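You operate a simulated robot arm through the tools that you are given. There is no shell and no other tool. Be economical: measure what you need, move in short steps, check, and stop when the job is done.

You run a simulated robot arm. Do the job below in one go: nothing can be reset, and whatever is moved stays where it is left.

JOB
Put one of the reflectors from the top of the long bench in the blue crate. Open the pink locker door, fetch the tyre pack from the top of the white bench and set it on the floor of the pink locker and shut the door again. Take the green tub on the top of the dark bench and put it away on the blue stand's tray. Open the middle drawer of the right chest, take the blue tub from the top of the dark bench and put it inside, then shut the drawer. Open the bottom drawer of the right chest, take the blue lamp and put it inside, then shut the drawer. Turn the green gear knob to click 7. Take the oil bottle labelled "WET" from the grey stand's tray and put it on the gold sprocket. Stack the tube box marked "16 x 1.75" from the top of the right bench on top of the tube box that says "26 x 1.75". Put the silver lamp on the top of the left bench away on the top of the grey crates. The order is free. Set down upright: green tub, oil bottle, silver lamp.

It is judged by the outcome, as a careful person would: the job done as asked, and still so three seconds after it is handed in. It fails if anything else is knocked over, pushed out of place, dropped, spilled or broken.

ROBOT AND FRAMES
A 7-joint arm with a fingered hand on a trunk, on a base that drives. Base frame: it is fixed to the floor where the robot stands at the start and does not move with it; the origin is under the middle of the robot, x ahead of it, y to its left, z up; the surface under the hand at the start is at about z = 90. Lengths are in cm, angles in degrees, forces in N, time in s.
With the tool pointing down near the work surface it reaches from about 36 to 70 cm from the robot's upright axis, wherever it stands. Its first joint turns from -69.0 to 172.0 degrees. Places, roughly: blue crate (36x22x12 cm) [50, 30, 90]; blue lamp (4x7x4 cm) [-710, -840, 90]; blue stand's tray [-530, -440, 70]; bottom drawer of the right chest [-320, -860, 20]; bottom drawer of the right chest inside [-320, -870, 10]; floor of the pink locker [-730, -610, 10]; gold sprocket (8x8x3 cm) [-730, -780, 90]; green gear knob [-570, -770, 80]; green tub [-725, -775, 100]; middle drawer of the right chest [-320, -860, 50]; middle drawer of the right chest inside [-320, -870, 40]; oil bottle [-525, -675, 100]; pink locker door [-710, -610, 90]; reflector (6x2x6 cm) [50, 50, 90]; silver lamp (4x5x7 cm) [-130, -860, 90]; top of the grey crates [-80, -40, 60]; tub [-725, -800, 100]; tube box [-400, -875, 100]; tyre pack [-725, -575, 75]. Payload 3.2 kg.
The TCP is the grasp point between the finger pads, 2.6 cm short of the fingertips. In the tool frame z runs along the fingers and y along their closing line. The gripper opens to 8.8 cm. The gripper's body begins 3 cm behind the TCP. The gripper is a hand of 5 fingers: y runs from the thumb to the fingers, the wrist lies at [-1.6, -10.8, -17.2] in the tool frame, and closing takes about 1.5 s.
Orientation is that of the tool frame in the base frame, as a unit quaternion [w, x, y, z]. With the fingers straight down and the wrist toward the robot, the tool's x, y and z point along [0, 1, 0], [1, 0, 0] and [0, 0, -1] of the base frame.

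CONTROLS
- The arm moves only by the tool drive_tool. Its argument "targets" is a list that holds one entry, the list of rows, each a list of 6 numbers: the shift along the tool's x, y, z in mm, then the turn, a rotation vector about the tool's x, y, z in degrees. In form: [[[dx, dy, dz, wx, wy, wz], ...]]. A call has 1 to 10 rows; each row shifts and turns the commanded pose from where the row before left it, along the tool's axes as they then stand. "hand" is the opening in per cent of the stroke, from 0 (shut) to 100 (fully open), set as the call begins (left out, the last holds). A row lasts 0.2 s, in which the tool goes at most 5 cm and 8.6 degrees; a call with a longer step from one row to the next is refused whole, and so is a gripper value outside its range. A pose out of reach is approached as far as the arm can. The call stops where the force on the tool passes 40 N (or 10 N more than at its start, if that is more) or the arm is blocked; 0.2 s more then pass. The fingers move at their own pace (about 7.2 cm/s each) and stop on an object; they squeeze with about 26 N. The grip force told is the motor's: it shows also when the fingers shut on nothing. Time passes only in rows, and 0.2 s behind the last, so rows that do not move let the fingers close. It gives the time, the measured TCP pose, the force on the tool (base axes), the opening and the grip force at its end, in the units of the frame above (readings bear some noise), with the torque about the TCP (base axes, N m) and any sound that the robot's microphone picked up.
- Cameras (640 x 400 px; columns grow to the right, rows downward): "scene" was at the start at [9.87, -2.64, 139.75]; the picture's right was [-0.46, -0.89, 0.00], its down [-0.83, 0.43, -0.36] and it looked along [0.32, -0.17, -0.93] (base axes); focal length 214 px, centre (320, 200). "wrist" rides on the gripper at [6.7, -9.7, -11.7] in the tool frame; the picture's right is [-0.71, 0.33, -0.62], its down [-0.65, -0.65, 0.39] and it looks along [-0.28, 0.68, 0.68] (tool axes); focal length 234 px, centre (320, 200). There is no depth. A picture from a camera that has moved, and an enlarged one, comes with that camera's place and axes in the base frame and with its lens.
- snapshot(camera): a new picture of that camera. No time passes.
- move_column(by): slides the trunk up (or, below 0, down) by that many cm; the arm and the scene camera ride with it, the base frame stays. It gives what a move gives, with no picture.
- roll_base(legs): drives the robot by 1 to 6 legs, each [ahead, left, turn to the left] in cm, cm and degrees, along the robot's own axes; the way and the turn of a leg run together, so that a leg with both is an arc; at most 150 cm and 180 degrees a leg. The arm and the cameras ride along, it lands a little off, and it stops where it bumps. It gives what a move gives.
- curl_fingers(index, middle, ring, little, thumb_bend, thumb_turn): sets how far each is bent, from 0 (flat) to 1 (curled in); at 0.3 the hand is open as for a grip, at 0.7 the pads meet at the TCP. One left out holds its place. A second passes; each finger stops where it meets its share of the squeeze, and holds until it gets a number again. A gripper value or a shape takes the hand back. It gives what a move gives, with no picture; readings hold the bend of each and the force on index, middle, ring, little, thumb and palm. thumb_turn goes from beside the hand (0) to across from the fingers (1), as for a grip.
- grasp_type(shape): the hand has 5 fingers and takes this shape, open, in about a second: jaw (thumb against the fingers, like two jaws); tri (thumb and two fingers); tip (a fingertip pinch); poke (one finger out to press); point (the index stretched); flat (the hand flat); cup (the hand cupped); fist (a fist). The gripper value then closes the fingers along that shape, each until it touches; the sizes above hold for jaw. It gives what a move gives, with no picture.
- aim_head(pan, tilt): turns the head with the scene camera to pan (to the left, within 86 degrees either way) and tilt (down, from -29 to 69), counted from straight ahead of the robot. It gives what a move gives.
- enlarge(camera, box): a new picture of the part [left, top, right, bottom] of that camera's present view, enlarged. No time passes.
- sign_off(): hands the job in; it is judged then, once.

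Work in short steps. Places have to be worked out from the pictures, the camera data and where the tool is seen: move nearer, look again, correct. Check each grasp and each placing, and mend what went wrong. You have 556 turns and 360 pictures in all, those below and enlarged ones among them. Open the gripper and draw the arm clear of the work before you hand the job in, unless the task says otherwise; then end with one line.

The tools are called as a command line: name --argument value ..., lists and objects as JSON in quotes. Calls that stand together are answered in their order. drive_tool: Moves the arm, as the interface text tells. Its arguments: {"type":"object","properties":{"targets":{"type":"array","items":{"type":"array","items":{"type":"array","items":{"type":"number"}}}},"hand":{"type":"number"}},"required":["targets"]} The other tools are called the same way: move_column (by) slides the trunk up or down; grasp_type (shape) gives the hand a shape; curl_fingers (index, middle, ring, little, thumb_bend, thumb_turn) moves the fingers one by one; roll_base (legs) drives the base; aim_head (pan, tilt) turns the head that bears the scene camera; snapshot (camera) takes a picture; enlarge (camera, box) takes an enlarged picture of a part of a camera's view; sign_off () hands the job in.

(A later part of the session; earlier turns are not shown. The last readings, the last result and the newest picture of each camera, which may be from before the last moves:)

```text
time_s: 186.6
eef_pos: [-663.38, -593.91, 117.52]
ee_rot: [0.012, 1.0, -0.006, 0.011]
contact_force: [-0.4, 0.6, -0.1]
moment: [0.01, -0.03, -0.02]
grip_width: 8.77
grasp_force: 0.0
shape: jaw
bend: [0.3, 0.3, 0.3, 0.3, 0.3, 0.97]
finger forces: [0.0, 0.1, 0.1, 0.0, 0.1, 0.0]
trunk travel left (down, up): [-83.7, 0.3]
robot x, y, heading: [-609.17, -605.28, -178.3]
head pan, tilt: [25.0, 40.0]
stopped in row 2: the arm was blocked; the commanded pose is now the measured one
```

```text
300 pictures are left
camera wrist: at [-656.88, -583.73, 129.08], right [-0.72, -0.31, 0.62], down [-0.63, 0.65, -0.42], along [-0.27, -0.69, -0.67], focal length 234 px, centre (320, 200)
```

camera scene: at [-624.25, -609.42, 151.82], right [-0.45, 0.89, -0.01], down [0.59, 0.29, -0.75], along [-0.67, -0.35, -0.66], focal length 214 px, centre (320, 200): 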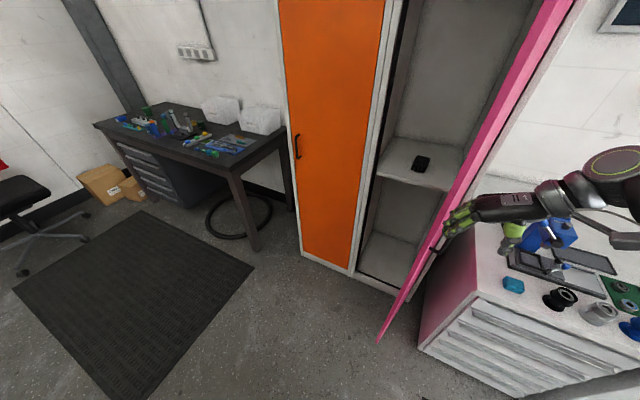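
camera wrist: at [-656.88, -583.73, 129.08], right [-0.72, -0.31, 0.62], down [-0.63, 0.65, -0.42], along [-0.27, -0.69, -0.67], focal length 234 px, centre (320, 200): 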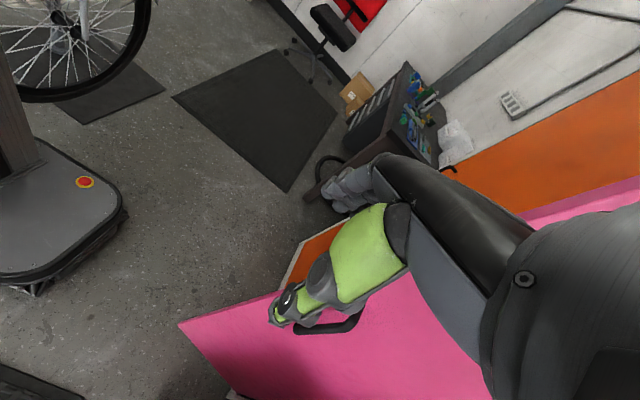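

The base was blocked behind. I look to both sides to see what's there.

aim_head --pan 86 --tilt 45

snapshot --camera "scene"

aim_head --pan -86 --tilt 45

snapshot --camera "scene"

```text
time_s: 187.9
eef_pos: [-663.6, -593.91, 117.36]
ee_rot: [0.011, 1.0, -0.006, 0.012]
contact_force: [0.5, 0.4, -0.6]
moment: [-0.01, -0.03, 0.02]
grip_width: 8.79
grasp_force: 0.1
shape: jaw
bend: [0.3, 0.3, 0.3, 0.3, 0.3, 0.97]
finger forces: [0.1, 0.0, 0.0, 0.0, 0.0, 0.0]
trunk travel left (down, up): [-83.7, 0.3]
robot x, y, heading: [-608.04, -605.4, -178.0]
head pan, tilt: [85.9, 45.0]
```

```text
299 pictures are left
camera scene: at [-617.12, -613.77, 151.16], right [-1.0, 0.04, -0.02], down [0.04, 0.71, -0.71], along [-0.01, -0.71, -0.71], focal length 214 px, centre (320, 200)
```

scene: 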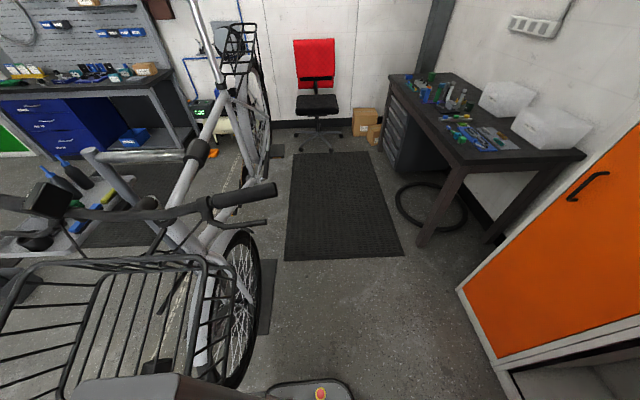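

```text
time_s: 190.5
eef_pos: [-663.62, -593.89, 117.39]
ee_rot: [0.012, 1.0, -0.006, 0.012]
contact_force: [-0.9, 0.7, 0.1]
moment: [0.02, 0.02, -0.04]
grip_width: 8.81
grasp_force: 0.0
shape: jaw
bend: [0.3, 0.3, 0.3, 0.3, 0.3, 0.97]
finger forces: [0.0, 0.1, 0.0, 0.1, 0.1, 0.0]
trunk travel left (down, up): [-83.7, 0.3]
robot x, y, heading: [-608.47, -605.18, -178.2]
head pan, tilt: [-85.9, 45.0]
```

```text
298 pictures are left
camera scene: at [-617.7, -597.55, 151.18], right [0.99, 0.11, 0.02], down [0.09, -0.7, -0.71], along [-0.06, 0.7, -0.71], focal length 214 px, centre (320, 200)
```

scene: 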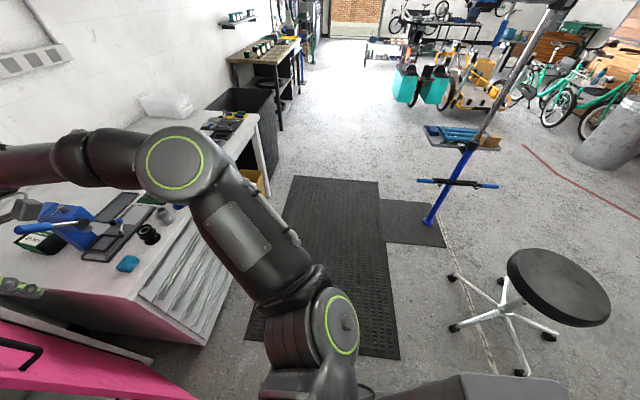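

A bike with a basket stands right behind me and I touched it. I move off diagonally forward-right, away from both bike and door.

roll_base --legs '[[5, -5, 0], [3, -40, 0]]'

aim_head --pan 86 --tilt 45

snapshot --camera "scene"

```text
time_s: 193.7
eef_pos: [-670.98, -548.83, 118.51]
ee_rot: [0.011, 1.0, -0.003, 0.0]
contact_force: [0.3, 0.4, -1.2]
moment: [-0.02, 0.01, 0.0]
grip_width: 8.81
grasp_force: 0.0
shape: jaw
bend: [0.3, 0.3, 0.3, 0.3, 0.3, 0.97]
finger forces: [0.0, 0.1, 0.0, 0.0, 0.0, 0.1]
trunk travel left (down, up): [-83.7, 0.3]
robot x, y, heading: [-618.16, -560.36, -177.7]
head pan, tilt: [-85.9, 45.0]
```

```text
time_s: 196.2
eef_pos: [-670.94, -548.96, 118.41]
ee_rot: [0.011, 1.0, -0.003, 0.001]
contact_force: [0.1, 0.3, 0.7]
moment: [-0.01, 0.0, 0.0]
grip_width: 8.8
grasp_force: 0.0
shape: jaw
bend: [0.3, 0.3, 0.3, 0.3, 0.3, 0.97]
finger forces: [0.1, 0.1, 0.0, 0.0, 0.1, 0.0]
trunk travel left (down, up): [-83.7, 0.3]
robot x, y, heading: [-618.39, -560.32, -177.7]
head pan, tilt: [85.9, 45.0]
```

```text
297 pictures are left
camera scene: at [-623.75, -568.6, 151.34], right [-1.0, 0.03, 0.0], down [0.02, 0.71, -0.71], along [-0.02, -0.71, -0.71], focal length 214 px, centre (320, 200)
```

scene: 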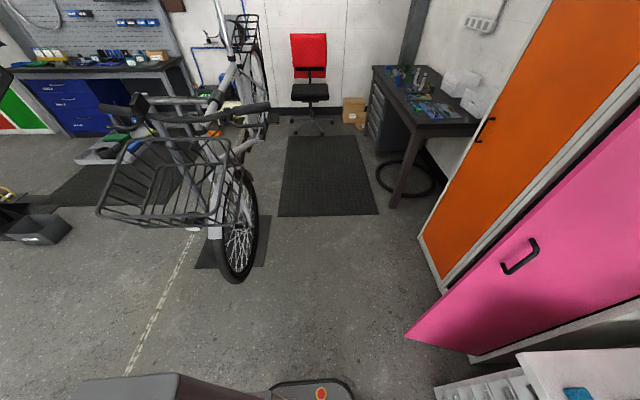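

The bike stands as before. Now I drive up to the bench so the wrist camera looks at the pack from above.

roll_base --legs '[[32, 0, 0]]'

aim_head --pan 20 --tilt 50

snapshot --camera "wrist"

snapshot --camera "scene"

```text
time_s: 198.4
eef_pos: [-702.95, -549.82, 118.65]
ee_rot: [0.012, 1.0, -0.005, 0.001]
contact_force: [1.0, -0.5, 0.3]
moment: [0.02, 0.03, 0.05]
grip_width: 8.81
grasp_force: 0.0
shape: jaw
bend: [0.3, 0.3, 0.3, 0.3, 0.3, 0.97]
finger forces: [0.0, 0.0, 0.0, 0.0, 0.1, 0.0]
trunk travel left (down, up): [-83.7, 0.3]
robot x, y, heading: [-650.6, -561.26, -178.0]
head pan, tilt: [85.9, 45.0]
```

```text
time_s: 199.8
eef_pos: [-703.06, -549.75, 118.54]
ee_rot: [0.012, 1.0, -0.006, 0.001]
contact_force: [1.1, -0.1, 0.1]
moment: [-0.04, 0.01, 0.0]
grip_width: 8.79
grasp_force: 0.0
shape: jaw
bend: [0.3, 0.3, 0.3, 0.3, 0.3, 0.97]
finger forces: [0.0, 0.0, 0.1, 0.0, 0.0, 0.0]
trunk travel left (down, up): [-83.7, 0.3]
robot x, y, heading: [-650.78, -561.37, -178.3]
head pan, tilt: [20.0, 50.0]
```

```text
296 pictures are left
camera wrist: at [-696.23, -539.7, 129.96], right [-0.71, -0.31, 0.63], down [-0.64, 0.65, -0.4], along [-0.29, -0.69, -0.66], focal length 234 px, centre (320, 200)
```

wrist: 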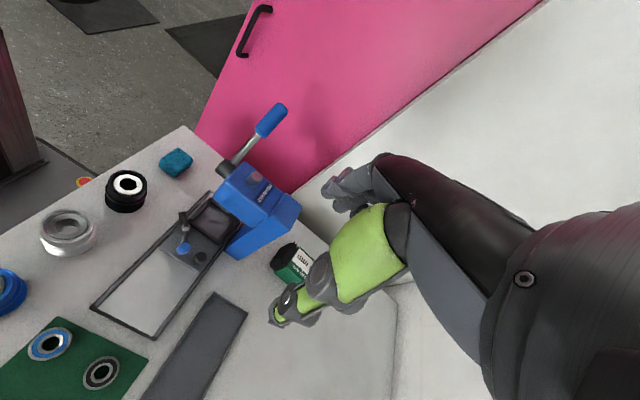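

```text
295 pictures are left
camera scene: at [-662.74, -564.45, 150.64], right [-0.37, 0.93, 0.0], down [0.71, 0.29, -0.64], along [-0.6, -0.24, -0.77], focal length 214 px, centre (320, 200)
```

scene: 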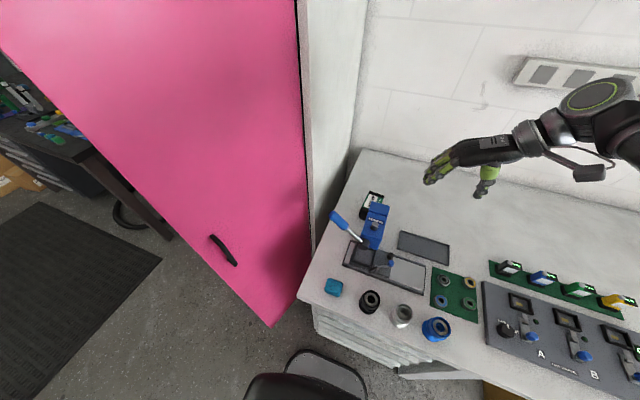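

I enlarge both views of the pack to measure it.

enlarge --camera "scene" --box '[310, 160, 430, 260]'

enlarge --camera "wrist" --box '[180, 90, 420, 300]'

```text
4.00 times, centred on (370, 210) of scene
camera zoom: at [-662.74, -564.45, 150.64], right [-0.37, 0.93, 0.0], down [0.71, 0.29, -0.64], along [-0.6, -0.24, -0.77], focal length 858 px, centre (120, 160)
```

zoom: 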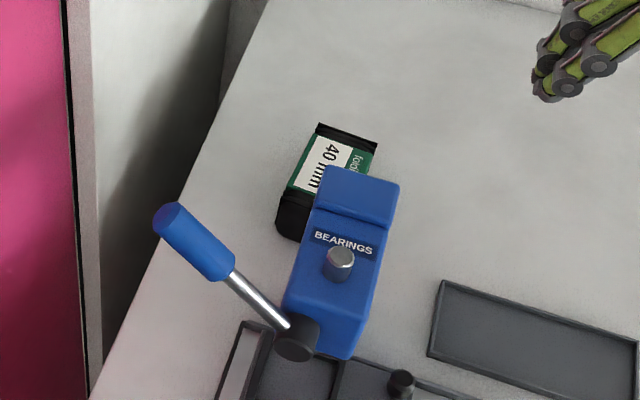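

```text
1.90 times, centred on (300, 195) of wrist
camera zoom: at [-696.23, -539.7, 129.96], right [-0.71, -0.31, 0.63], down [-0.64, 0.65, -0.4], along [-0.29, -0.69, -0.66], focal length 446 px, centre (358, 210)
```

zoom: 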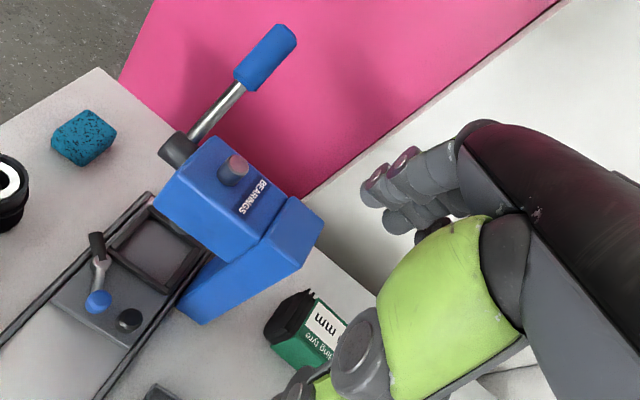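

Measurements agree: bench top z≈80.5, pack centre ≈[-719,-565.4], 10×6.2×6.5 cm, press column ends at x≈-704. I move above the pack.

drive_tool --targets '[[[-32, 31, 0, 0, 0, 0], [-32, 31, 0, 0, 0, 0], [-32, 31, 0, 0, 0, 0], [-32, 31, 0, 0, 0, 0], [-32, 31, 0, 0, 0, 0], [0, 0, 0, 0, 0, 0]]]'

snapshot --camera "wrist"

enlarge --camera "scene" --box '[290, 110, 530, 260]'

```text
time_s: 201.2
eef_pos: [-710.16, -561.23, 116.8]
ee_rot: [0.012, 1.0, -0.007, 0.001]
contact_force: [-0.4, -0.3, -0.2]
moment: [-0.02, -0.01, -0.01]
grip_width: 8.81
grasp_force: 0.0
shape: jaw
bend: [0.3, 0.3, 0.3, 0.3, 0.3, 0.97]
finger forces: [0.0, 0.0, 0.0, 0.0, 0.0, 0.1]
out of reach, approached as far as the arm can: row 3, 4, 5
trunk travel left (down, up): [-83.7, 0.3]
robot x, y, heading: [-650.35, -561.41, -178.2]
head pan, tilt: [20.0, 50.0]
```

```text
292 pictures are left
camera wrist: at [-703.33, -551.11, 128.17], right [-0.71, -0.31, 0.63], down [-0.64, 0.65, -0.41], along [-0.29, -0.69, -0.66], focal length 234 px, centre (320, 200)
```

wrist: 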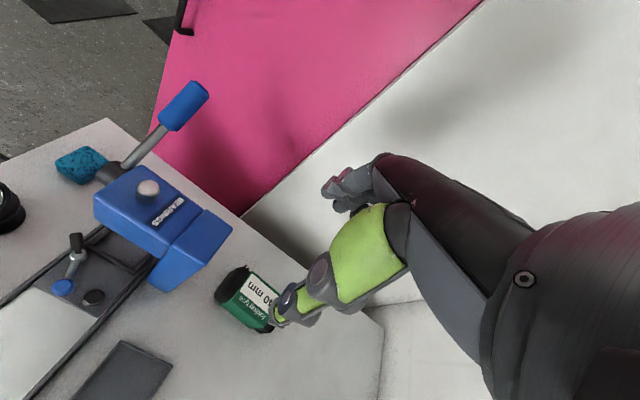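

```text
2.67 times, centred on (410, 185) of scene
camera zoom: at [-662.71, -564.34, 150.65], right [-0.37, 0.93, 0.0], down [0.71, 0.28, -0.64], along [-0.6, -0.24, -0.77], focal length 572 px, centre (80, 240)
```

zoom: 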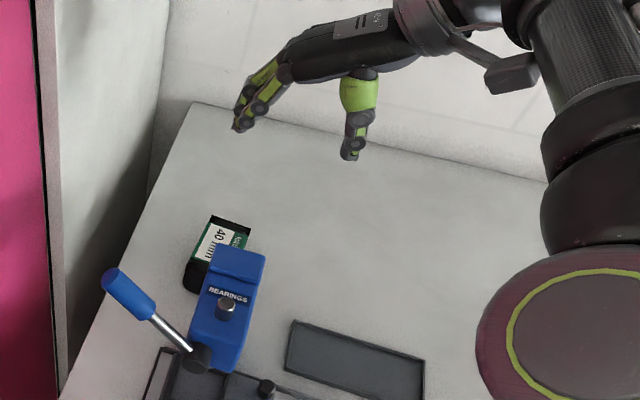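

At this height reach is short. I step aside to y≈-545, lower the trunk 16 cm and try reaching forward there.

drive_tool --targets '[[[0, -40, 0, 0, 0, 0], [0, -40, 0, 0, 0, 0], [0, -40, 0, 0, 0, 0], [0, -40, 0, 0, 0, 0], [0, 0, 0, 0, 0, 0]]]'

move_column --by -14

drive_tool --targets '[[[-30, 0, 0, 0, 0, 0], [-30, 0, 0, 0, 0, 0], [-30, 0, 0, 0, 0, 0], [0, 0, 0, 0, 0, 0]]]'

```text
time_s: 202.4
eef_pos: [-709.1, -545.65, 116.13]
ee_rot: [0.01, 1.0, -0.006, 0.001]
contact_force: [-0.6, 0.5, 0.0]
moment: [0.07, -0.01, 0.04]
grip_width: 8.81
grasp_force: 0.1
shape: jaw
bend: [0.3, 0.3, 0.3, 0.3, 0.3, 0.97]
finger forces: [0.1, 0.0, 0.1, 0.1, 0.1, 0.1]
out of reach, approached as far as the arm can: row 4
trunk travel left (down, up): [-83.7, 0.3]
robot x, y, heading: [-650.12, -561.35, -178.3]
head pan, tilt: [20.0, 50.0]
```

```text
time_s: 204.0
eef_pos: [-709.16, -545.56, 102.06]
ee_rot: [0.011, 1.0, -0.006, 0.001]
contact_force: [0.5, -0.6, -0.3]
moment: [0.0, 0.02, 0.02]
grip_width: 8.78
grasp_force: 0.0
shape: jaw
bend: [0.3, 0.3, 0.3, 0.3, 0.3, 0.97]
finger forces: [0.1, 0.1, 0.0, 0.0, 0.1, 0.1]
trunk travel left (down, up): [-69.7, 14.3]
robot x, y, heading: [-650.37, -561.5, -178.0]
head pan, tilt: [20.0, 50.0]
```

```text
time_s: 205.0
eef_pos: [-709.93, -547.58, 101.46]
ee_rot: [0.012, 1.0, -0.006, 0.0]
contact_force: [-0.3, 0.3, -0.7]
moment: [0.0, -0.03, -0.02]
grip_width: 8.77
grasp_force: 0.1
shape: jaw
bend: [0.3, 0.3, 0.3, 0.3, 0.3, 0.97]
finger forces: [0.1, 0.0, 0.1, 0.0, 0.0, 0.0]
out of reach, approached as far as the arm can: row 1, 2, 3
trunk travel left (down, up): [-69.7, 14.3]
robot x, y, heading: [-650.42, -561.57, -178.2]
head pan, tilt: [20.0, 50.0]
```

Reach depends on arm height relative to the trunk; I raise the trunk again and reach down-and-forward with the arm instead.

move_column --by 14

drive_tool --targets '[[[0, 0, 40, 0, 0, 0], [0, 0, 40, 0, 0, 0], [0, 0, 40, 0, 0, 0], [0, 0, 30, 0, 0, 0], [0, 0, 30, 0, 0, 0], [0, 0, 20, 0, 0, 0], [-20, 0, 0, 0, 0, 0], [-20, 0, 0, 0, 0, 0], [-20, 0, 0, 0, 0, 0], [0, 0, 0, 0, 0, 0]]]'

snapshot --camera "wrist"

snapshot --camera "scene"

```text
time_s: 206.7
eef_pos: [-709.99, -547.65, 115.39]
ee_rot: [0.012, 1.0, -0.006, 0.001]
contact_force: [-0.9, -0.6, -0.5]
moment: [-0.04, -0.02, 0.02]
grip_width: 8.79
grasp_force: 0.1
shape: jaw
bend: [0.3, 0.3, 0.3, 0.3, 0.3, 0.97]
finger forces: [0.0, 0.1, 0.0, 0.0, 0.1, 0.0]
trunk travel left (down, up): [-83.7, 0.3]
robot x, y, heading: [-650.56, -561.06, -178.0]
head pan, tilt: [20.0, 50.0]
```

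```text
time_s: 208.9
eef_pos: [-710.41, -548.83, 95.63]
ee_rot: [0.012, 1.0, -0.007, 0.001]
contact_force: [-0.5, 0.6, -0.3]
moment: [0.01, 0.01, 0.03]
grip_width: 8.81
grasp_force: 0.0
shape: jaw
bend: [0.3, 0.3, 0.3, 0.3, 0.3, 0.97]
finger forces: [0.0, 0.0, 0.0, 0.0, 0.1, 0.0]
out of reach, approached as far as the arm can: row 7, 8, 9
trunk travel left (down, up): [-83.7, 0.3]
robot x, y, heading: [-650.56, -561.39, -178.1]
head pan, tilt: [20.0, 50.0]
```

```text
290 pictures are left
camera wrist: at [-703.67, -538.68, 107.03], right [-0.71, -0.31, 0.63], down [-0.64, 0.65, -0.41], along [-0.29, -0.69, -0.66], focal length 234 px, centre (320, 200)
```

wrist: 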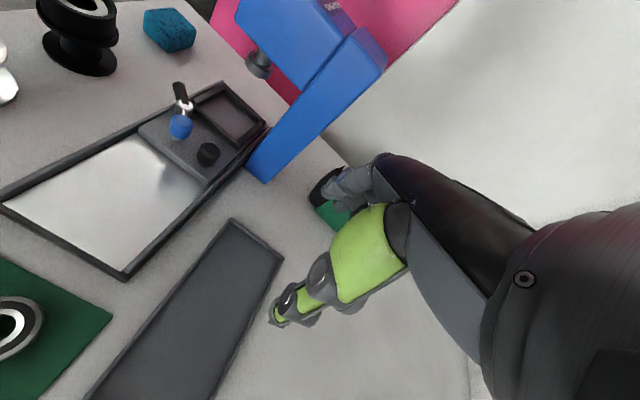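

```text
289 pictures are left
camera scene: at [-662.74, -564.41, 150.65], right [-0.37, 0.93, 0.0], down [0.71, 0.28, -0.64], along [-0.6, -0.24, -0.77], focal length 214 px, centre (320, 200)
```

scene: 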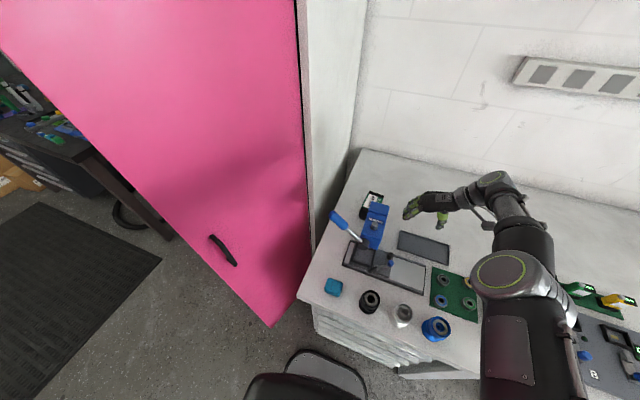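

I tilt the fingers forward by ~25° to gain reach (hand stays clear of the press), then see how far I get.

drive_tool --targets '[[[0, 0, 0, 0, -8.4, 0], [0, 0, 0, 0, -8.4, 0], [0, 0, 0, 0, -8.4, 0], [-20, 0, 8, 0, 0, 0], [-20, 0, 8, 0, 0, 0], [-20, 0, 8, 0, 0, 0], [0, 0, 0, 0, 0, 0]]]'

snapshot --camera "wrist"

```text
time_s: 210.5
eef_pos: [-716.9, -548.75, 95.97]
ee_rot: [0.011, 0.976, -0.009, -0.218]
contact_force: [0.2, 0.3, -0.2]
moment: [0.0, 0.03, 0.0]
grip_width: 8.82
grasp_force: 0.0
shape: jaw
bend: [0.3, 0.3, 0.3, 0.3, 0.3, 0.97]
finger forces: [0.0, 0.0, 0.1, 0.1, 0.1, 0.0]
trunk travel left (down, up): [-83.7, 0.3]
robot x, y, heading: [-650.5, -561.02, -178.2]
head pan, tilt: [20.0, 50.0]
```

```text
288 pictures are left
camera wrist: at [-705.78, -538.71, 103.5], right [-0.38, -0.31, 0.87], down [-0.74, 0.66, -0.09], along [-0.55, -0.69, -0.48], focal length 234 px, centre (320, 200)
```

wrist: 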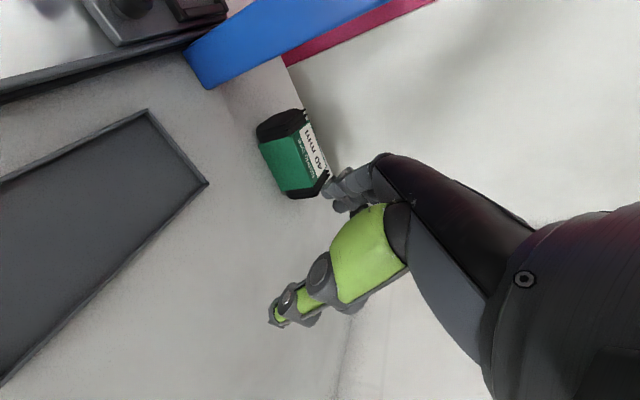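

Good: no reach problem now. Pack refined to centre [-719,-567]. I slide over it at this height.

drive_tool --targets '[[[-3, 37, 0, 0, 0, 0], [-3, 37, 0, 0, 0, 0], [-3, 37, 0, 0, 0, 0], [0, 37, 0, 0, 0, 0], [0, 34, 0, 0, 0, 0], [0, 0, 0, 0, 0, 0]]]'

snapshot --camera "wrist"

enlarge --camera "scene" --box '[310, 140, 470, 260]'

```text
time_s: 211.9
eef_pos: [-717.82, -566.94, 96.86]
ee_rot: [0.01, 0.976, -0.009, -0.217]
contact_force: [-0.1, 0.1, 0.7]
moment: [0.0, -0.03, 0.0]
grip_width: 8.78
grasp_force: 0.1
shape: jaw
bend: [0.3, 0.3, 0.3, 0.3, 0.3, 0.97]
finger forces: [0.0, 0.1, 0.1, 0.0, 0.0, 0.0]
out of reach, approached as far as the arm can: row 5
trunk travel left (down, up): [-83.7, 0.3]
robot x, y, heading: [-650.55, -561.35, -178.2]
head pan, tilt: [20.0, 50.0]
```

```text
287 pictures are left
camera wrist: at [-706.66, -556.96, 104.34], right [-0.38, -0.31, 0.87], down [-0.74, 0.66, -0.09], along [-0.55, -0.68, -0.48], focal length 234 px, centre (320, 200)
```

wrist: 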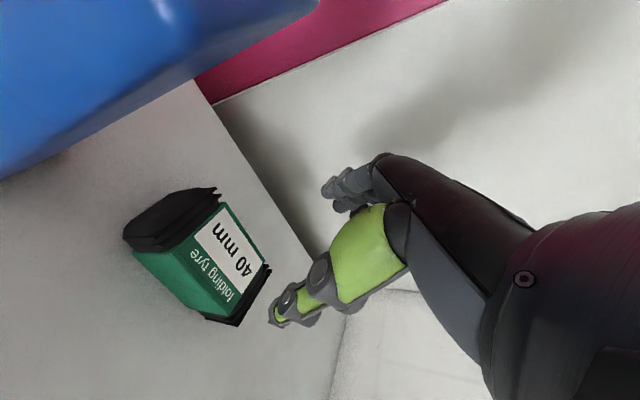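

```text
3.33 times, centred on (390, 200) of scene
camera zoom: at [-662.75, -564.3, 150.65], right [-0.37, 0.93, 0.0], down [0.71, 0.28, -0.64], along [-0.6, -0.24, -0.77], focal length 715 px, centre (87, 200)
```

zoom: 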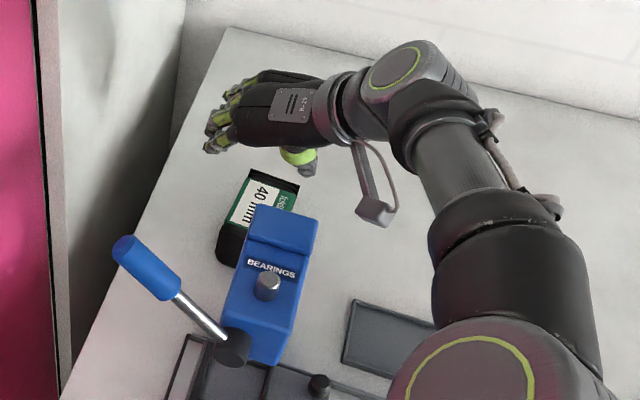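

TCP is centred over the pack. I lower with the trunk (pure vertical), first 7 cm.

move_column --by -7

snapshot --camera "wrist"

```text
time_s: 213.0
eef_pos: [-717.84, -567.02, 89.84]
ee_rot: [0.01, 0.976, -0.009, -0.218]
contact_force: [-0.8, 0.0, 1.0]
moment: [0.02, -0.03, 0.02]
grip_width: 8.79
grasp_force: 0.2
shape: jaw
bend: [0.3, 0.3, 0.3, 0.3, 0.3, 0.97]
finger forces: [0.0, 0.0, 0.0, 0.1, 0.5, 0.0]
trunk travel left (down, up): [-76.7, 7.3]
robot x, y, heading: [-650.46, -561.17, -178.3]
head pan, tilt: [20.0, 50.0]
```

```text
285 pictures are left
camera wrist: at [-706.65, -557.02, 97.37], right [-0.38, -0.31, 0.87], down [-0.74, 0.66, -0.09], along [-0.55, -0.68, -0.48], focal length 234 px, centre (320, 200)
```

wrist: 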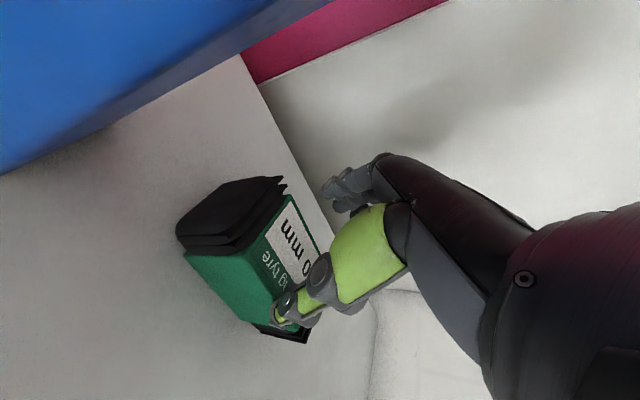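

The thumb tip touches the top edge; pack centre is y≈-565.4. I raise a little, shift 1.5 cm to +y and lower again.

move_column --by 1.5

drive_tool --targets '[[[0, -15, 0, 0, 0, 0], [0, 0, 0, 0, 0, 0]]]'

move_column --by -5

snapshot --camera "wrist"

```text
time_s: 213.6
eef_pos: [-717.82, -566.83, 91.3]
ee_rot: [0.01, 0.976, -0.008, -0.217]
contact_force: [0.7, -0.4, 1.0]
moment: [0.0, -0.02, 0.02]
grip_width: 8.77
grasp_force: 0.1
shape: jaw
bend: [0.3, 0.3, 0.3, 0.3, 0.3, 0.97]
finger forces: [0.0, 0.1, 0.0, 0.1, 0.1, 0.0]
trunk travel left (down, up): [-78.2, 5.8]
robot x, y, heading: [-650.67, -561.45, -178.2]
head pan, tilt: [20.0, 50.0]
```

```text
time_s: 214.2
eef_pos: [-717.78, -565.59, 91.23]
ee_rot: [0.01, 0.976, -0.008, -0.218]
contact_force: [-0.7, 0.0, -0.4]
moment: [0.04, -0.01, 0.01]
grip_width: 8.79
grasp_force: 0.0
shape: jaw
bend: [0.3, 0.3, 0.3, 0.3, 0.3, 0.97]
finger forces: [0.0, 0.0, 0.0, 0.0, 0.0, 0.0]
trunk travel left (down, up): [-78.2, 5.8]
robot x, y, heading: [-650.62, -561.44, -178.1]
head pan, tilt: [20.0, 50.0]
```

```text
time_s: 215.1
eef_pos: [-717.79, -565.47, 86.24]
ee_rot: [0.01, 0.976, -0.008, -0.218]
contact_force: [-0.6, -0.9, 0.8]
moment: [-0.01, 0.02, 0.03]
grip_width: 8.79
grasp_force: 0.1
shape: jaw
bend: [0.3, 0.3, 0.3, 0.3, 0.3, 0.97]
finger forces: [0.2, 0.0, 0.0, 0.0, 0.0, 0.0]
trunk travel left (down, up): [-73.2, 10.8]
robot x, y, heading: [-650.46, -561.79, -177.9]
head pan, tilt: [20.0, 50.0]
```

```text
284 pictures are left
camera wrist: at [-706.65, -555.54, 93.75], right [-0.38, -0.31, 0.87], down [-0.74, 0.66, -0.09], along [-0.55, -0.68, -0.48], focal length 234 px, centre (320, 200)
```

wrist: 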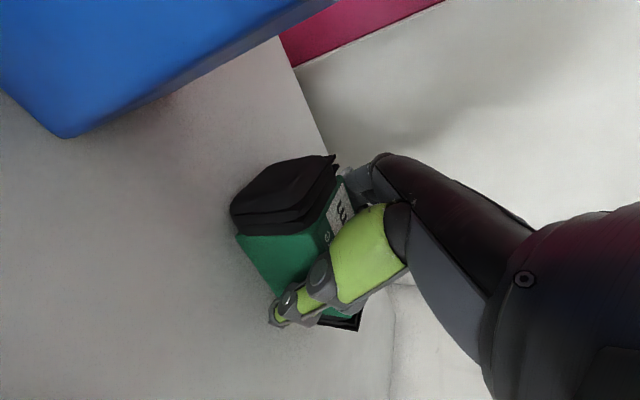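

The hand straddles the pack. I lower 1.3 cm more and close.

move_column --by -1.3

drive_tool --targets '[[[0, 0, 0, 0, 0, 0], [0, 0, 0, 0, 0, 0], [0, 0, 0, 0, 0, 0], [0, 0, 0, 0, 0, 0], [0, 0, 0, 0, 0, 0], [0, 0, 0, 0, 0, 0], [0, 0, 0, 0, 0, 0]]]' --hand 0

snapshot --camera "wrist"

```text
time_s: 215.7
eef_pos: [-717.83, -565.6, 85.32]
ee_rot: [0.012, 0.976, -0.011, -0.218]
contact_force: [-0.5, -4.2, 11.0]
moment: [-0.12, -0.27, -0.14]
grip_width: 8.8
grasp_force: 0.1
shape: jaw
bend: [0.29, 0.3, 0.3, 0.3, 0.3, 0.97]
finger forces: [9.7, 0.1, 0.0, 0.0, 1.0, 0.0]
trunk travel left (down, up): [-71.9, 12.1]
robot x, y, heading: [-650.6, -561.35, -178.1]
head pan, tilt: [20.0, 50.0]
```

```text
time_s: 217.3
eef_pos: [-717.69, -565.71, 85.19]
ee_rot: [0.01, 0.975, -0.008, -0.22]
contact_force: [-3.3, -9.3, 16.9]
moment: [-0.01, -0.46, -0.23]
grip_width: 6.15
grasp_force: 25.8
shape: jaw
bend: [0.38, 0.47, 0.73, 0.51, 0.1, 0.98]
finger forces: [36.8, 9.9, 0.2, 1.1, 33.2, 0.1]
trunk travel left (down, up): [-71.9, 12.1]
robot x, y, heading: [-650.43, -561.58, -178.0]
head pan, tilt: [20.0, 50.0]
```

```text
283 pictures are left
camera wrist: at [-706.46, -555.7, 92.64], right [-0.38, -0.31, 0.87], down [-0.74, 0.66, -0.09], along [-0.55, -0.68, -0.48], focal length 234 px, centre (320, 200)
```

wrist: 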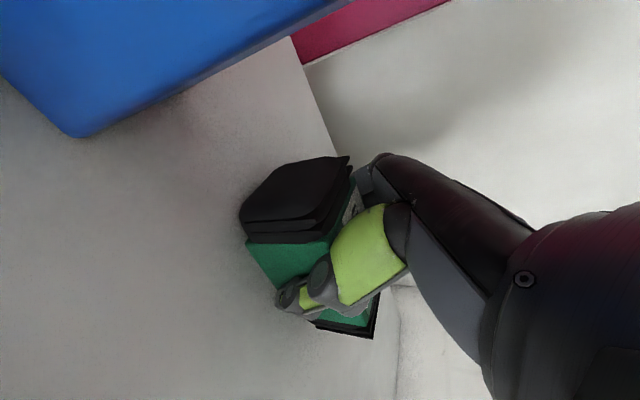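

Gripped at 6.15 cm width. I lift with the trunk.

move_column --by 11.5

snapshot --camera "wrist"

```text
time_s: 218.8
eef_pos: [-717.84, -565.45, 96.38]
ee_rot: [0.01, 0.976, -0.009, -0.216]
contact_force: [-0.1, 0.4, -4.2]
moment: [-0.03, -0.08, -0.02]
grip_width: 6.04
grasp_force: 26.0
shape: jaw
bend: [0.4, 0.47, 0.73, 0.51, 0.1, 0.98]
finger forces: [27.2, 8.9, 0.0, 0.6, 34.0, 0.0]
trunk travel left (down, up): [-83.4, 0.6]
robot x, y, heading: [-650.66, -561.37, -178.1]
head pan, tilt: [20.0, 50.0]
```

```text
282 pictures are left
camera wrist: at [-706.75, -555.52, 103.86], right [-0.38, -0.31, 0.87], down [-0.74, 0.66, -0.09], along [-0.55, -0.68, -0.48], focal length 234 px, centre (320, 200)
```

wrist: 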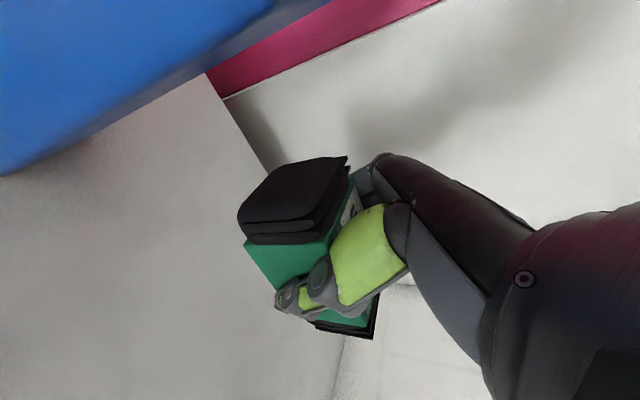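

Held. I move clear of the press to +y, then up.

drive_tool --targets '[[[0, -38, 0, 0, 0, 0], [0, -38, 0, 0, 0, 0], [0, -38, 0, 0, 0, 0], [0, -38, 0, 0, 0, 0], [0, -28, 0, 0, 0, 0], [-17, 0, -36, 0, 0, 0], [-17, 0, -36, 0, 0, 0], [-17, 0, -36, 0, 0, 0], [-17, 0, -36, 0, 0, 0], [0, 0, 0, 0, 0, 0]]]'

snapshot --camera "scene"

```text
time_s: 221.0
eef_pos: [-717.81, -547.19, 111.95]
ee_rot: [0.009, 0.976, -0.009, -0.217]
contact_force: [0.1, -0.2, -4.2]
moment: [-0.03, -0.02, 0.0]
grip_width: 6.0
grasp_force: 26.1
shape: jaw
bend: [0.4, 0.47, 0.73, 0.51, 0.1, 0.98]
finger forces: [26.6, 9.1, 0.0, 0.5, 33.7, 0.0]
trunk travel left (down, up): [-83.4, 0.6]
robot x, y, heading: [-650.47, -561.03, -177.9]
head pan, tilt: [20.0, 50.0]
```

```text
281 pictures are left
camera scene: at [-662.95, -564.37, 150.33], right [-0.37, 0.93, 0.0], down [0.71, 0.28, -0.64], along [-0.6, -0.24, -0.77], focal length 214 px, centre (320, 200)
```

scene: 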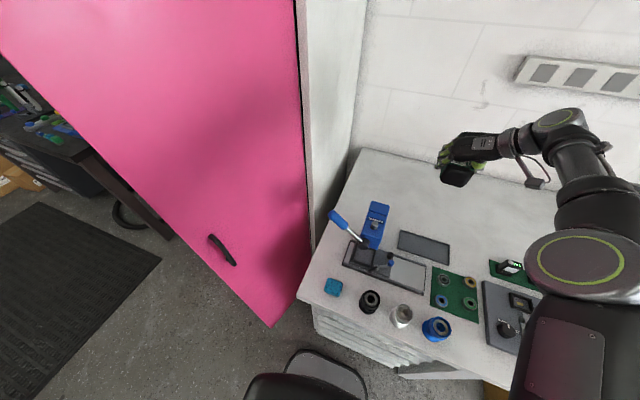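

Now back off the bench and rotate the hand about the vertical so the wrist faces me (keeping the pack level).

roll_base --legs '[[-22, 0, 0]]'

drive_tool --targets '[[[0, 0, 0, 3.6, 0, 7.7], [0, 0, 0, 3.6, 0, 7.7], [0, 0, 0, 3.6, 0, 7.7], [0, 0, 0, 3.6, 0, 7.7], [0, 0, 0, 3.6, 0, 7.7], [0, 0, 0, 3.6, 0, 7.7]]]'

drive_tool --targets '[[[0, -20, 0, 3.6, 0, 7.7], [0, -20, 0, 3.6, 0, 7.7], [0, -20, 0, 3.6, 0, 7.7], [0, -20, 0, 3.6, 0, 7.7], [0, -20, 0, 2.4, 0, 5.1], [0, 0, 0, 0, 0, 0]]]'

snapshot --camera "scene"

snapshot --camera "wrist"

```text
time_s: 222.7
eef_pos: [-695.94, -546.4, 111.92]
ee_rot: [0.01, 0.976, -0.009, -0.216]
contact_force: [0.4, -0.2, -4.6]
moment: [-0.02, 0.01, -0.02]
grip_width: 5.99
grasp_force: 26.3
shape: jaw
bend: [0.4, 0.47, 0.73, 0.51, 0.1, 0.98]
finger forces: [26.4, 9.4, 0.0, 0.4, 33.8, 0.0]
trunk travel left (down, up): [-83.4, 0.6]
robot x, y, heading: [-628.65, -560.74, -178.2]
head pan, tilt: [20.0, 50.0]
```

```text
time_s: 224.1
eef_pos: [-695.73, -546.62, 112.08]
ee_rot: [-0.084, 0.879, -0.429, -0.191]
contact_force: [0.4, 0.3, -3.9]
moment: [-0.05, 0.05, 0.02]
grip_width: 5.99
grasp_force: 26.9
shape: jaw
bend: [0.4, 0.47, 0.73, 0.51, 0.1, 0.98]
finger forces: [26.1, 9.2, 0.1, 0.4, 33.0, 0.1]
trunk travel left (down, up): [-83.4, 0.6]
robot x, y, heading: [-628.55, -560.77, -178.5]
head pan, tilt: [20.0, 50.0]
```

```text
time_s: 225.5
eef_pos: [-686.71, -542.29, 111.76]
ee_rot: [0.144, -0.68, 0.706, 0.136]
contact_force: [-0.2, 0.1, -5.4]
moment: [0.0, -0.01, 0.0]
grip_width: 5.95
grasp_force: 26.0
shape: jaw
bend: [0.41, 0.47, 0.73, 0.51, 0.1, 0.98]
finger forces: [25.4, 9.3, 0.0, 0.7, 32.1, 0.1]
trunk travel left (down, up): [-83.4, 0.6]
robot x, y, heading: [-628.42, -560.69, -177.9]
head pan, tilt: [20.0, 50.0]
```

```text
280 pictures are left
camera scene: at [-641.07, -563.65, 150.33], right [-0.37, 0.93, 0.0], down [0.71, 0.28, -0.64], along [-0.6, -0.24, -0.77], focal length 214 px, centre (320, 200)
```

scene: 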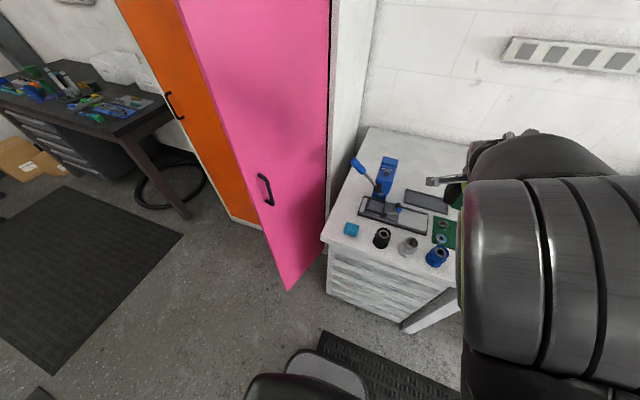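

```text
279 pictures are left
camera wrist: at [-677.36, -553.2, 119.97], right [-0.32, 0.42, 0.85], down [0.68, 0.72, -0.11], along [-0.66, 0.55, -0.52], focal length 234 px, centre (320, 200)
```

wrist: 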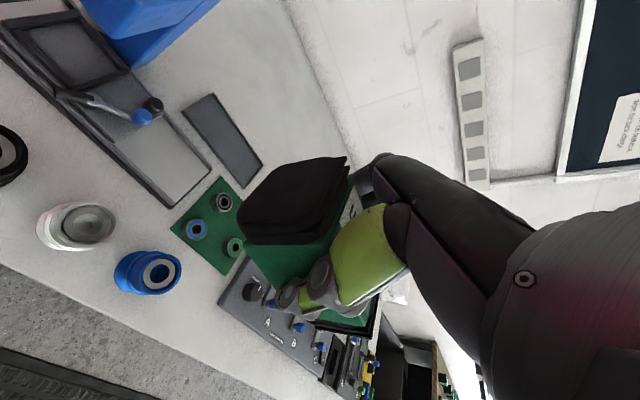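

Orientation is right. The door's free edge is near [-677,-600]. I retract the arm, then drive left in front of the locker.

drive_tool --targets '[[[0, -40, 0, 0, 0, 0], [0, -40, 0, 0, 0, 0], [0, -40, 0, 0, 0, 0], [0, -40, 0, 0, 0, 0], [0, 0, 0, 0, 0, 0]]]'

roll_base --legs '[[0, 66, 0]]'

snapshot --camera "scene"

```text
time_s: 226.7
eef_pos: [-676.39, -541.78, 108.14]
ee_rot: [0.145, -0.684, 0.701, 0.14]
contact_force: [-0.9, -0.5, -4.7]
moment: [-0.04, 0.03, -0.01]
grip_width: 5.96
grasp_force: 25.3
shape: jaw
bend: [0.41, 0.47, 0.73, 0.51, 0.1, 0.98]
finger forces: [24.8, 9.4, 0.2, 0.6, 31.9, 0.0]
out of reach, approached as far as the arm can: row 2, 3, 4
trunk travel left (down, up): [-83.4, 0.6]
robot x, y, heading: [-628.45, -560.74, -178.0]
head pan, tilt: [20.0, 50.0]
```

```text
time_s: 230.4
eef_pos: [-674.31, -608.68, 108.19]
ee_rot: [0.145, -0.683, 0.702, 0.14]
contact_force: [-0.8, -0.9, -3.9]
moment: [-0.03, 0.05, 0.01]
grip_width: 5.92
grasp_force: 25.9
shape: jaw
bend: [0.41, 0.47, 0.73, 0.51, 0.1, 0.98]
finger forces: [23.4, 10.0, 0.0, 0.2, 32.1, 0.0]
trunk travel left (down, up): [-83.4, 0.6]
robot x, y, heading: [-627.09, -627.55, -178.7]
head pan, tilt: [20.0, 50.0]
```

```text
278 pictures are left
camera scene: at [-638.97, -630.62, 150.34], right [-0.37, 0.93, 0.0], down [0.71, 0.28, -0.64], along [-0.6, -0.24, -0.77], focal length 214 px, centre (320, 200)
```

scene: 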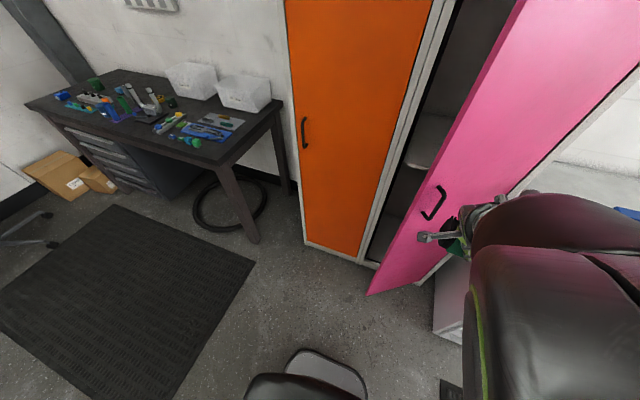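

The hand nudged the door back to ~41°. I'll bring the hand left past its free edge (arm first), then push the door open from inside.

drive_tool --targets '[[[36, 0, -17, 0, 0, 0], [36, 0, -17, 0, 0, 0], [36, 0, -17, 0, 0, 0], [0, 0, 0, 0, 0, 0]]]'

roll_base --legs '[[0, 11, 0]]'

snapshot --camera "scene"

```text
time_s: 231.4
eef_pos: [-673.42, -617.19, 106.76]
ee_rot: [0.173, -0.689, 0.697, 0.103]
contact_force: [0.9, 0.4, -3.6]
moment: [-0.02, 0.09, 0.01]
grip_width: 5.89
grasp_force: 26.1
shape: jaw
bend: [0.42, 0.47, 0.73, 0.52, 0.1, 0.98]
finger forces: [23.1, 9.6, 0.0, 0.3, 31.0, 0.0]
out of reach, approached as far as the arm can: row 1, 2
trunk travel left (down, up): [-83.4, 0.6]
robot x, y, heading: [-626.71, -627.91, -178.4]
head pan, tilt: [20.0, 50.0]
```

```text
time_s: 232.6
eef_pos: [-672.9, -628.4, 106.77]
ee_rot: [0.173, -0.688, 0.697, 0.103]
contact_force: [0.9, 0.4, -3.8]
moment: [-0.02, 0.01, 0.01]
grip_width: 5.92
grasp_force: 26.4
shape: jaw
bend: [0.42, 0.47, 0.73, 0.52, 0.1, 0.98]
finger forces: [23.1, 9.7, 0.1, 0.3, 31.0, 0.1]
trunk travel left (down, up): [-83.4, 0.6]
robot x, y, heading: [-626.62, -638.52, -178.1]
head pan, tilt: [20.0, 50.0]
```

```text
277 pictures are left
camera scene: at [-638.63, -641.59, 150.34], right [-0.37, 0.93, 0.0], down [0.71, 0.28, -0.64], along [-0.6, -0.24, -0.77], focal length 214 px, centre (320, 200)
```

scene: 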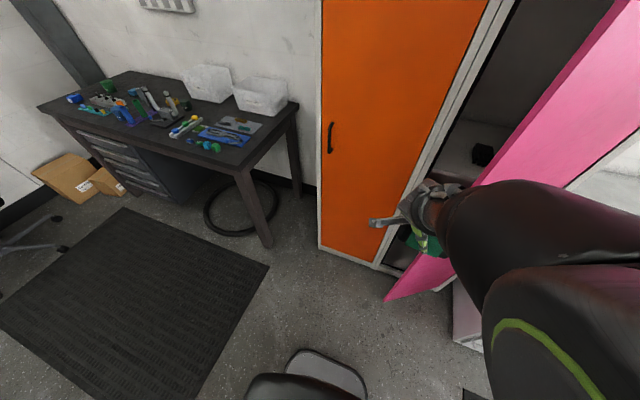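

The hand is now left of the door's edge. I go forward 18 cm so the hand is inside the door's swing, then look.

roll_base --legs '[[19, 0, 0]]'

snapshot --camera "scene"

snapshot --camera "wrist"

```text
time_s: 234.1
eef_pos: [-691.68, -629.28, 106.81]
ee_rot: [0.173, -0.691, 0.694, 0.104]
contact_force: [-0.9, 0.0, -4.9]
moment: [0.0, 0.02, -0.01]
grip_width: 5.9
grasp_force: 26.1
shape: jaw
bend: [0.42, 0.47, 0.73, 0.52, 0.1, 0.98]
finger forces: [22.9, 9.7, 0.0, 0.4, 30.9, 0.0]
trunk travel left (down, up): [-83.4, 0.6]
robot x, y, heading: [-644.74, -639.3, -177.9]
head pan, tilt: [20.0, 50.0]
```

```text
276 pictures are left
camera scene: at [-657.19, -642.36, 150.35], right [-0.38, 0.93, 0.0], down [0.71, 0.29, -0.64], along [-0.6, -0.24, -0.77], focal length 214 px, centre (320, 200)
```

scene: 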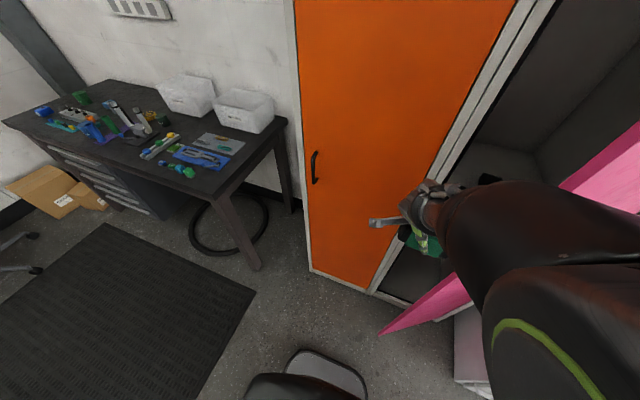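

```text
275 pictures are left
camera wrist: at [-683.0, -640.04, 115.79], right [-0.4, 0.42, 0.81], down [0.68, 0.73, -0.05], along [-0.62, 0.53, -0.58], focal length 234 px, centre (320, 200)
```

wrist: 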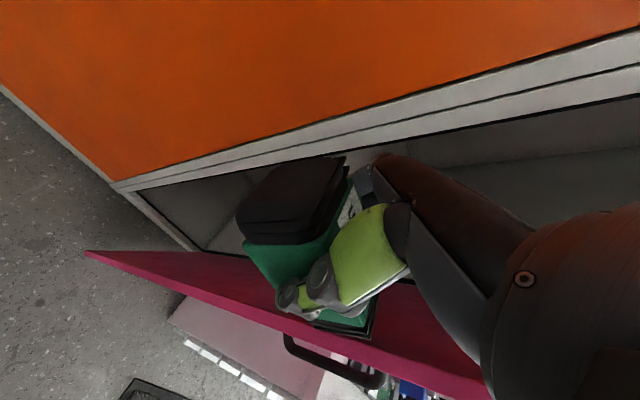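

The hand is inside the door swing. I slide the base right to swing the door open with it.

roll_base --legs '[[0, -14, 0]]'

snapshot --camera "wrist"

```text
time_s: 235.5
eef_pos: [-692.35, -615.55, 106.69]
ee_rot: [0.173, -0.692, 0.693, 0.106]
contact_force: [0.0, 0.0, -3.7]
moment: [-0.03, 0.08, 0.02]
grip_width: 5.86
grasp_force: 25.9
shape: jaw
bend: [0.43, 0.48, 0.73, 0.52, 0.1, 0.96]
finger forces: [20.8, 10.7, 0.1, 0.0, 32.1, 0.0]
trunk travel left (down, up): [-83.4, 0.6]
robot x, y, heading: [-645.64, -625.22, -177.7]
head pan, tilt: [20.0, 50.0]
```

```text
274 pictures are left
camera wrist: at [-683.58, -626.31, 115.76], right [-0.4, 0.42, 0.81], down [0.68, 0.73, -0.05], along [-0.62, 0.53, -0.58], focal length 234 px, centre (320, 200)
```

wrist: 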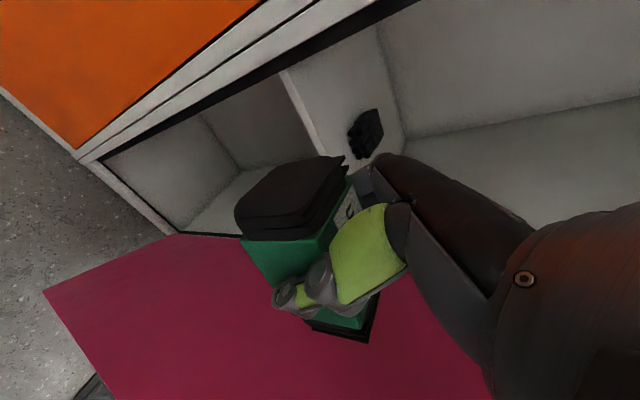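

The door is swinging open with little force. I continue another 14 cm.

roll_base --legs '[[0, -14, 0]]'

snapshot --camera "wrist"

snapshot --camera "scene"

```text
time_s: 236.8
eef_pos: [-692.92, -602.15, 106.65]
ee_rot: [-0.173, 0.693, -0.691, -0.106]
contact_force: [-0.1, 0.1, -4.0]
moment: [-0.03, 0.02, 0.0]
grip_width: 5.82
grasp_force: 25.7
shape: jaw
bend: [0.43, 0.48, 0.73, 0.52, 0.1, 0.96]
finger forces: [20.7, 10.7, 0.1, 0.0, 32.0, 0.0]
trunk travel left (down, up): [-83.4, 0.6]
robot x, y, heading: [-645.84, -611.64, -177.5]
head pan, tilt: [20.0, 50.0]
```

```text
273 pictures are left
camera wrist: at [-684.13, -612.82, 115.76], right [-0.4, 0.42, 0.81], down [0.67, 0.74, -0.04], along [-0.62, 0.53, -0.58], focal length 234 px, centre (320, 200)
```

wrist: 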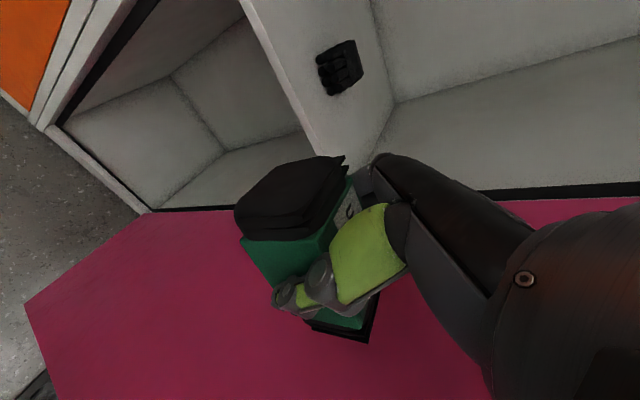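

```text
272 pictures are left
camera scene: at [-658.33, -614.94, 150.33], right [-0.38, 0.92, 0.0], down [0.71, 0.29, -0.64], along [-0.59, -0.25, -0.77], focal length 214 px, centre (320, 200)
```

scene: 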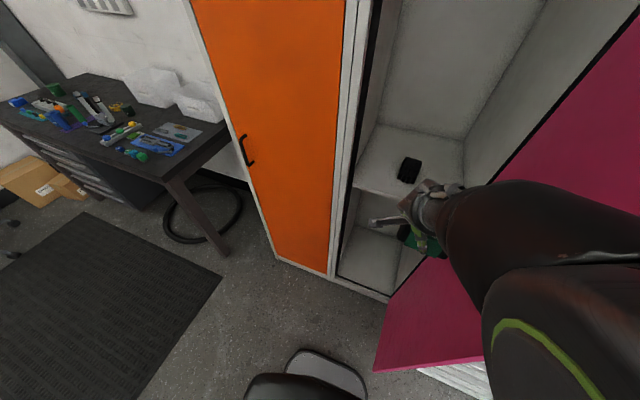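

Door ~92° now. A bit further for clearance.

roll_base --legs '[[0, -9, 0]]'

snapshot --camera "scene"

```text
time_s: 237.9
eef_pos: [-693.41, -592.73, 106.64]
ee_rot: [-0.172, 0.694, -0.691, -0.105]
contact_force: [-0.7, 0.7, -3.7]
moment: [0.0, 0.05, -0.01]
grip_width: 5.71
grasp_force: 26.0
shape: jaw
bend: [0.44, 0.47, 0.73, 0.52, 0.08, 0.96]
finger forces: [18.6, 11.4, 0.1, 0.6, 30.9, 0.1]
trunk travel left (down, up): [-83.4, 0.6]
robot x, y, heading: [-646.47, -602.54, -177.5]
head pan, tilt: [20.0, 50.0]
```

```text
271 pictures are left
camera scene: at [-658.81, -605.6, 150.33], right [-0.38, 0.92, 0.0], down [0.71, 0.29, -0.64], along [-0.59, -0.25, -0.77], focal length 214 px, centre (320, 200)
```

scene: 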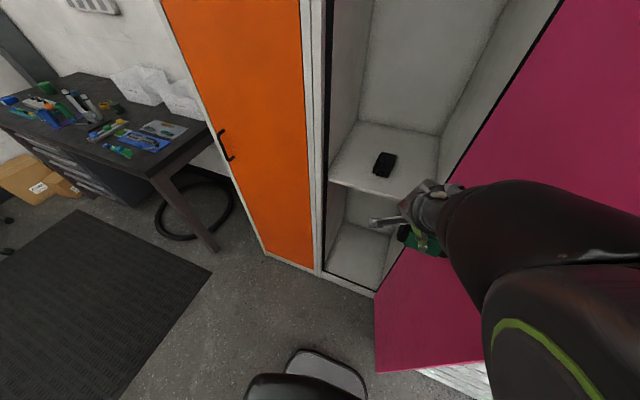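

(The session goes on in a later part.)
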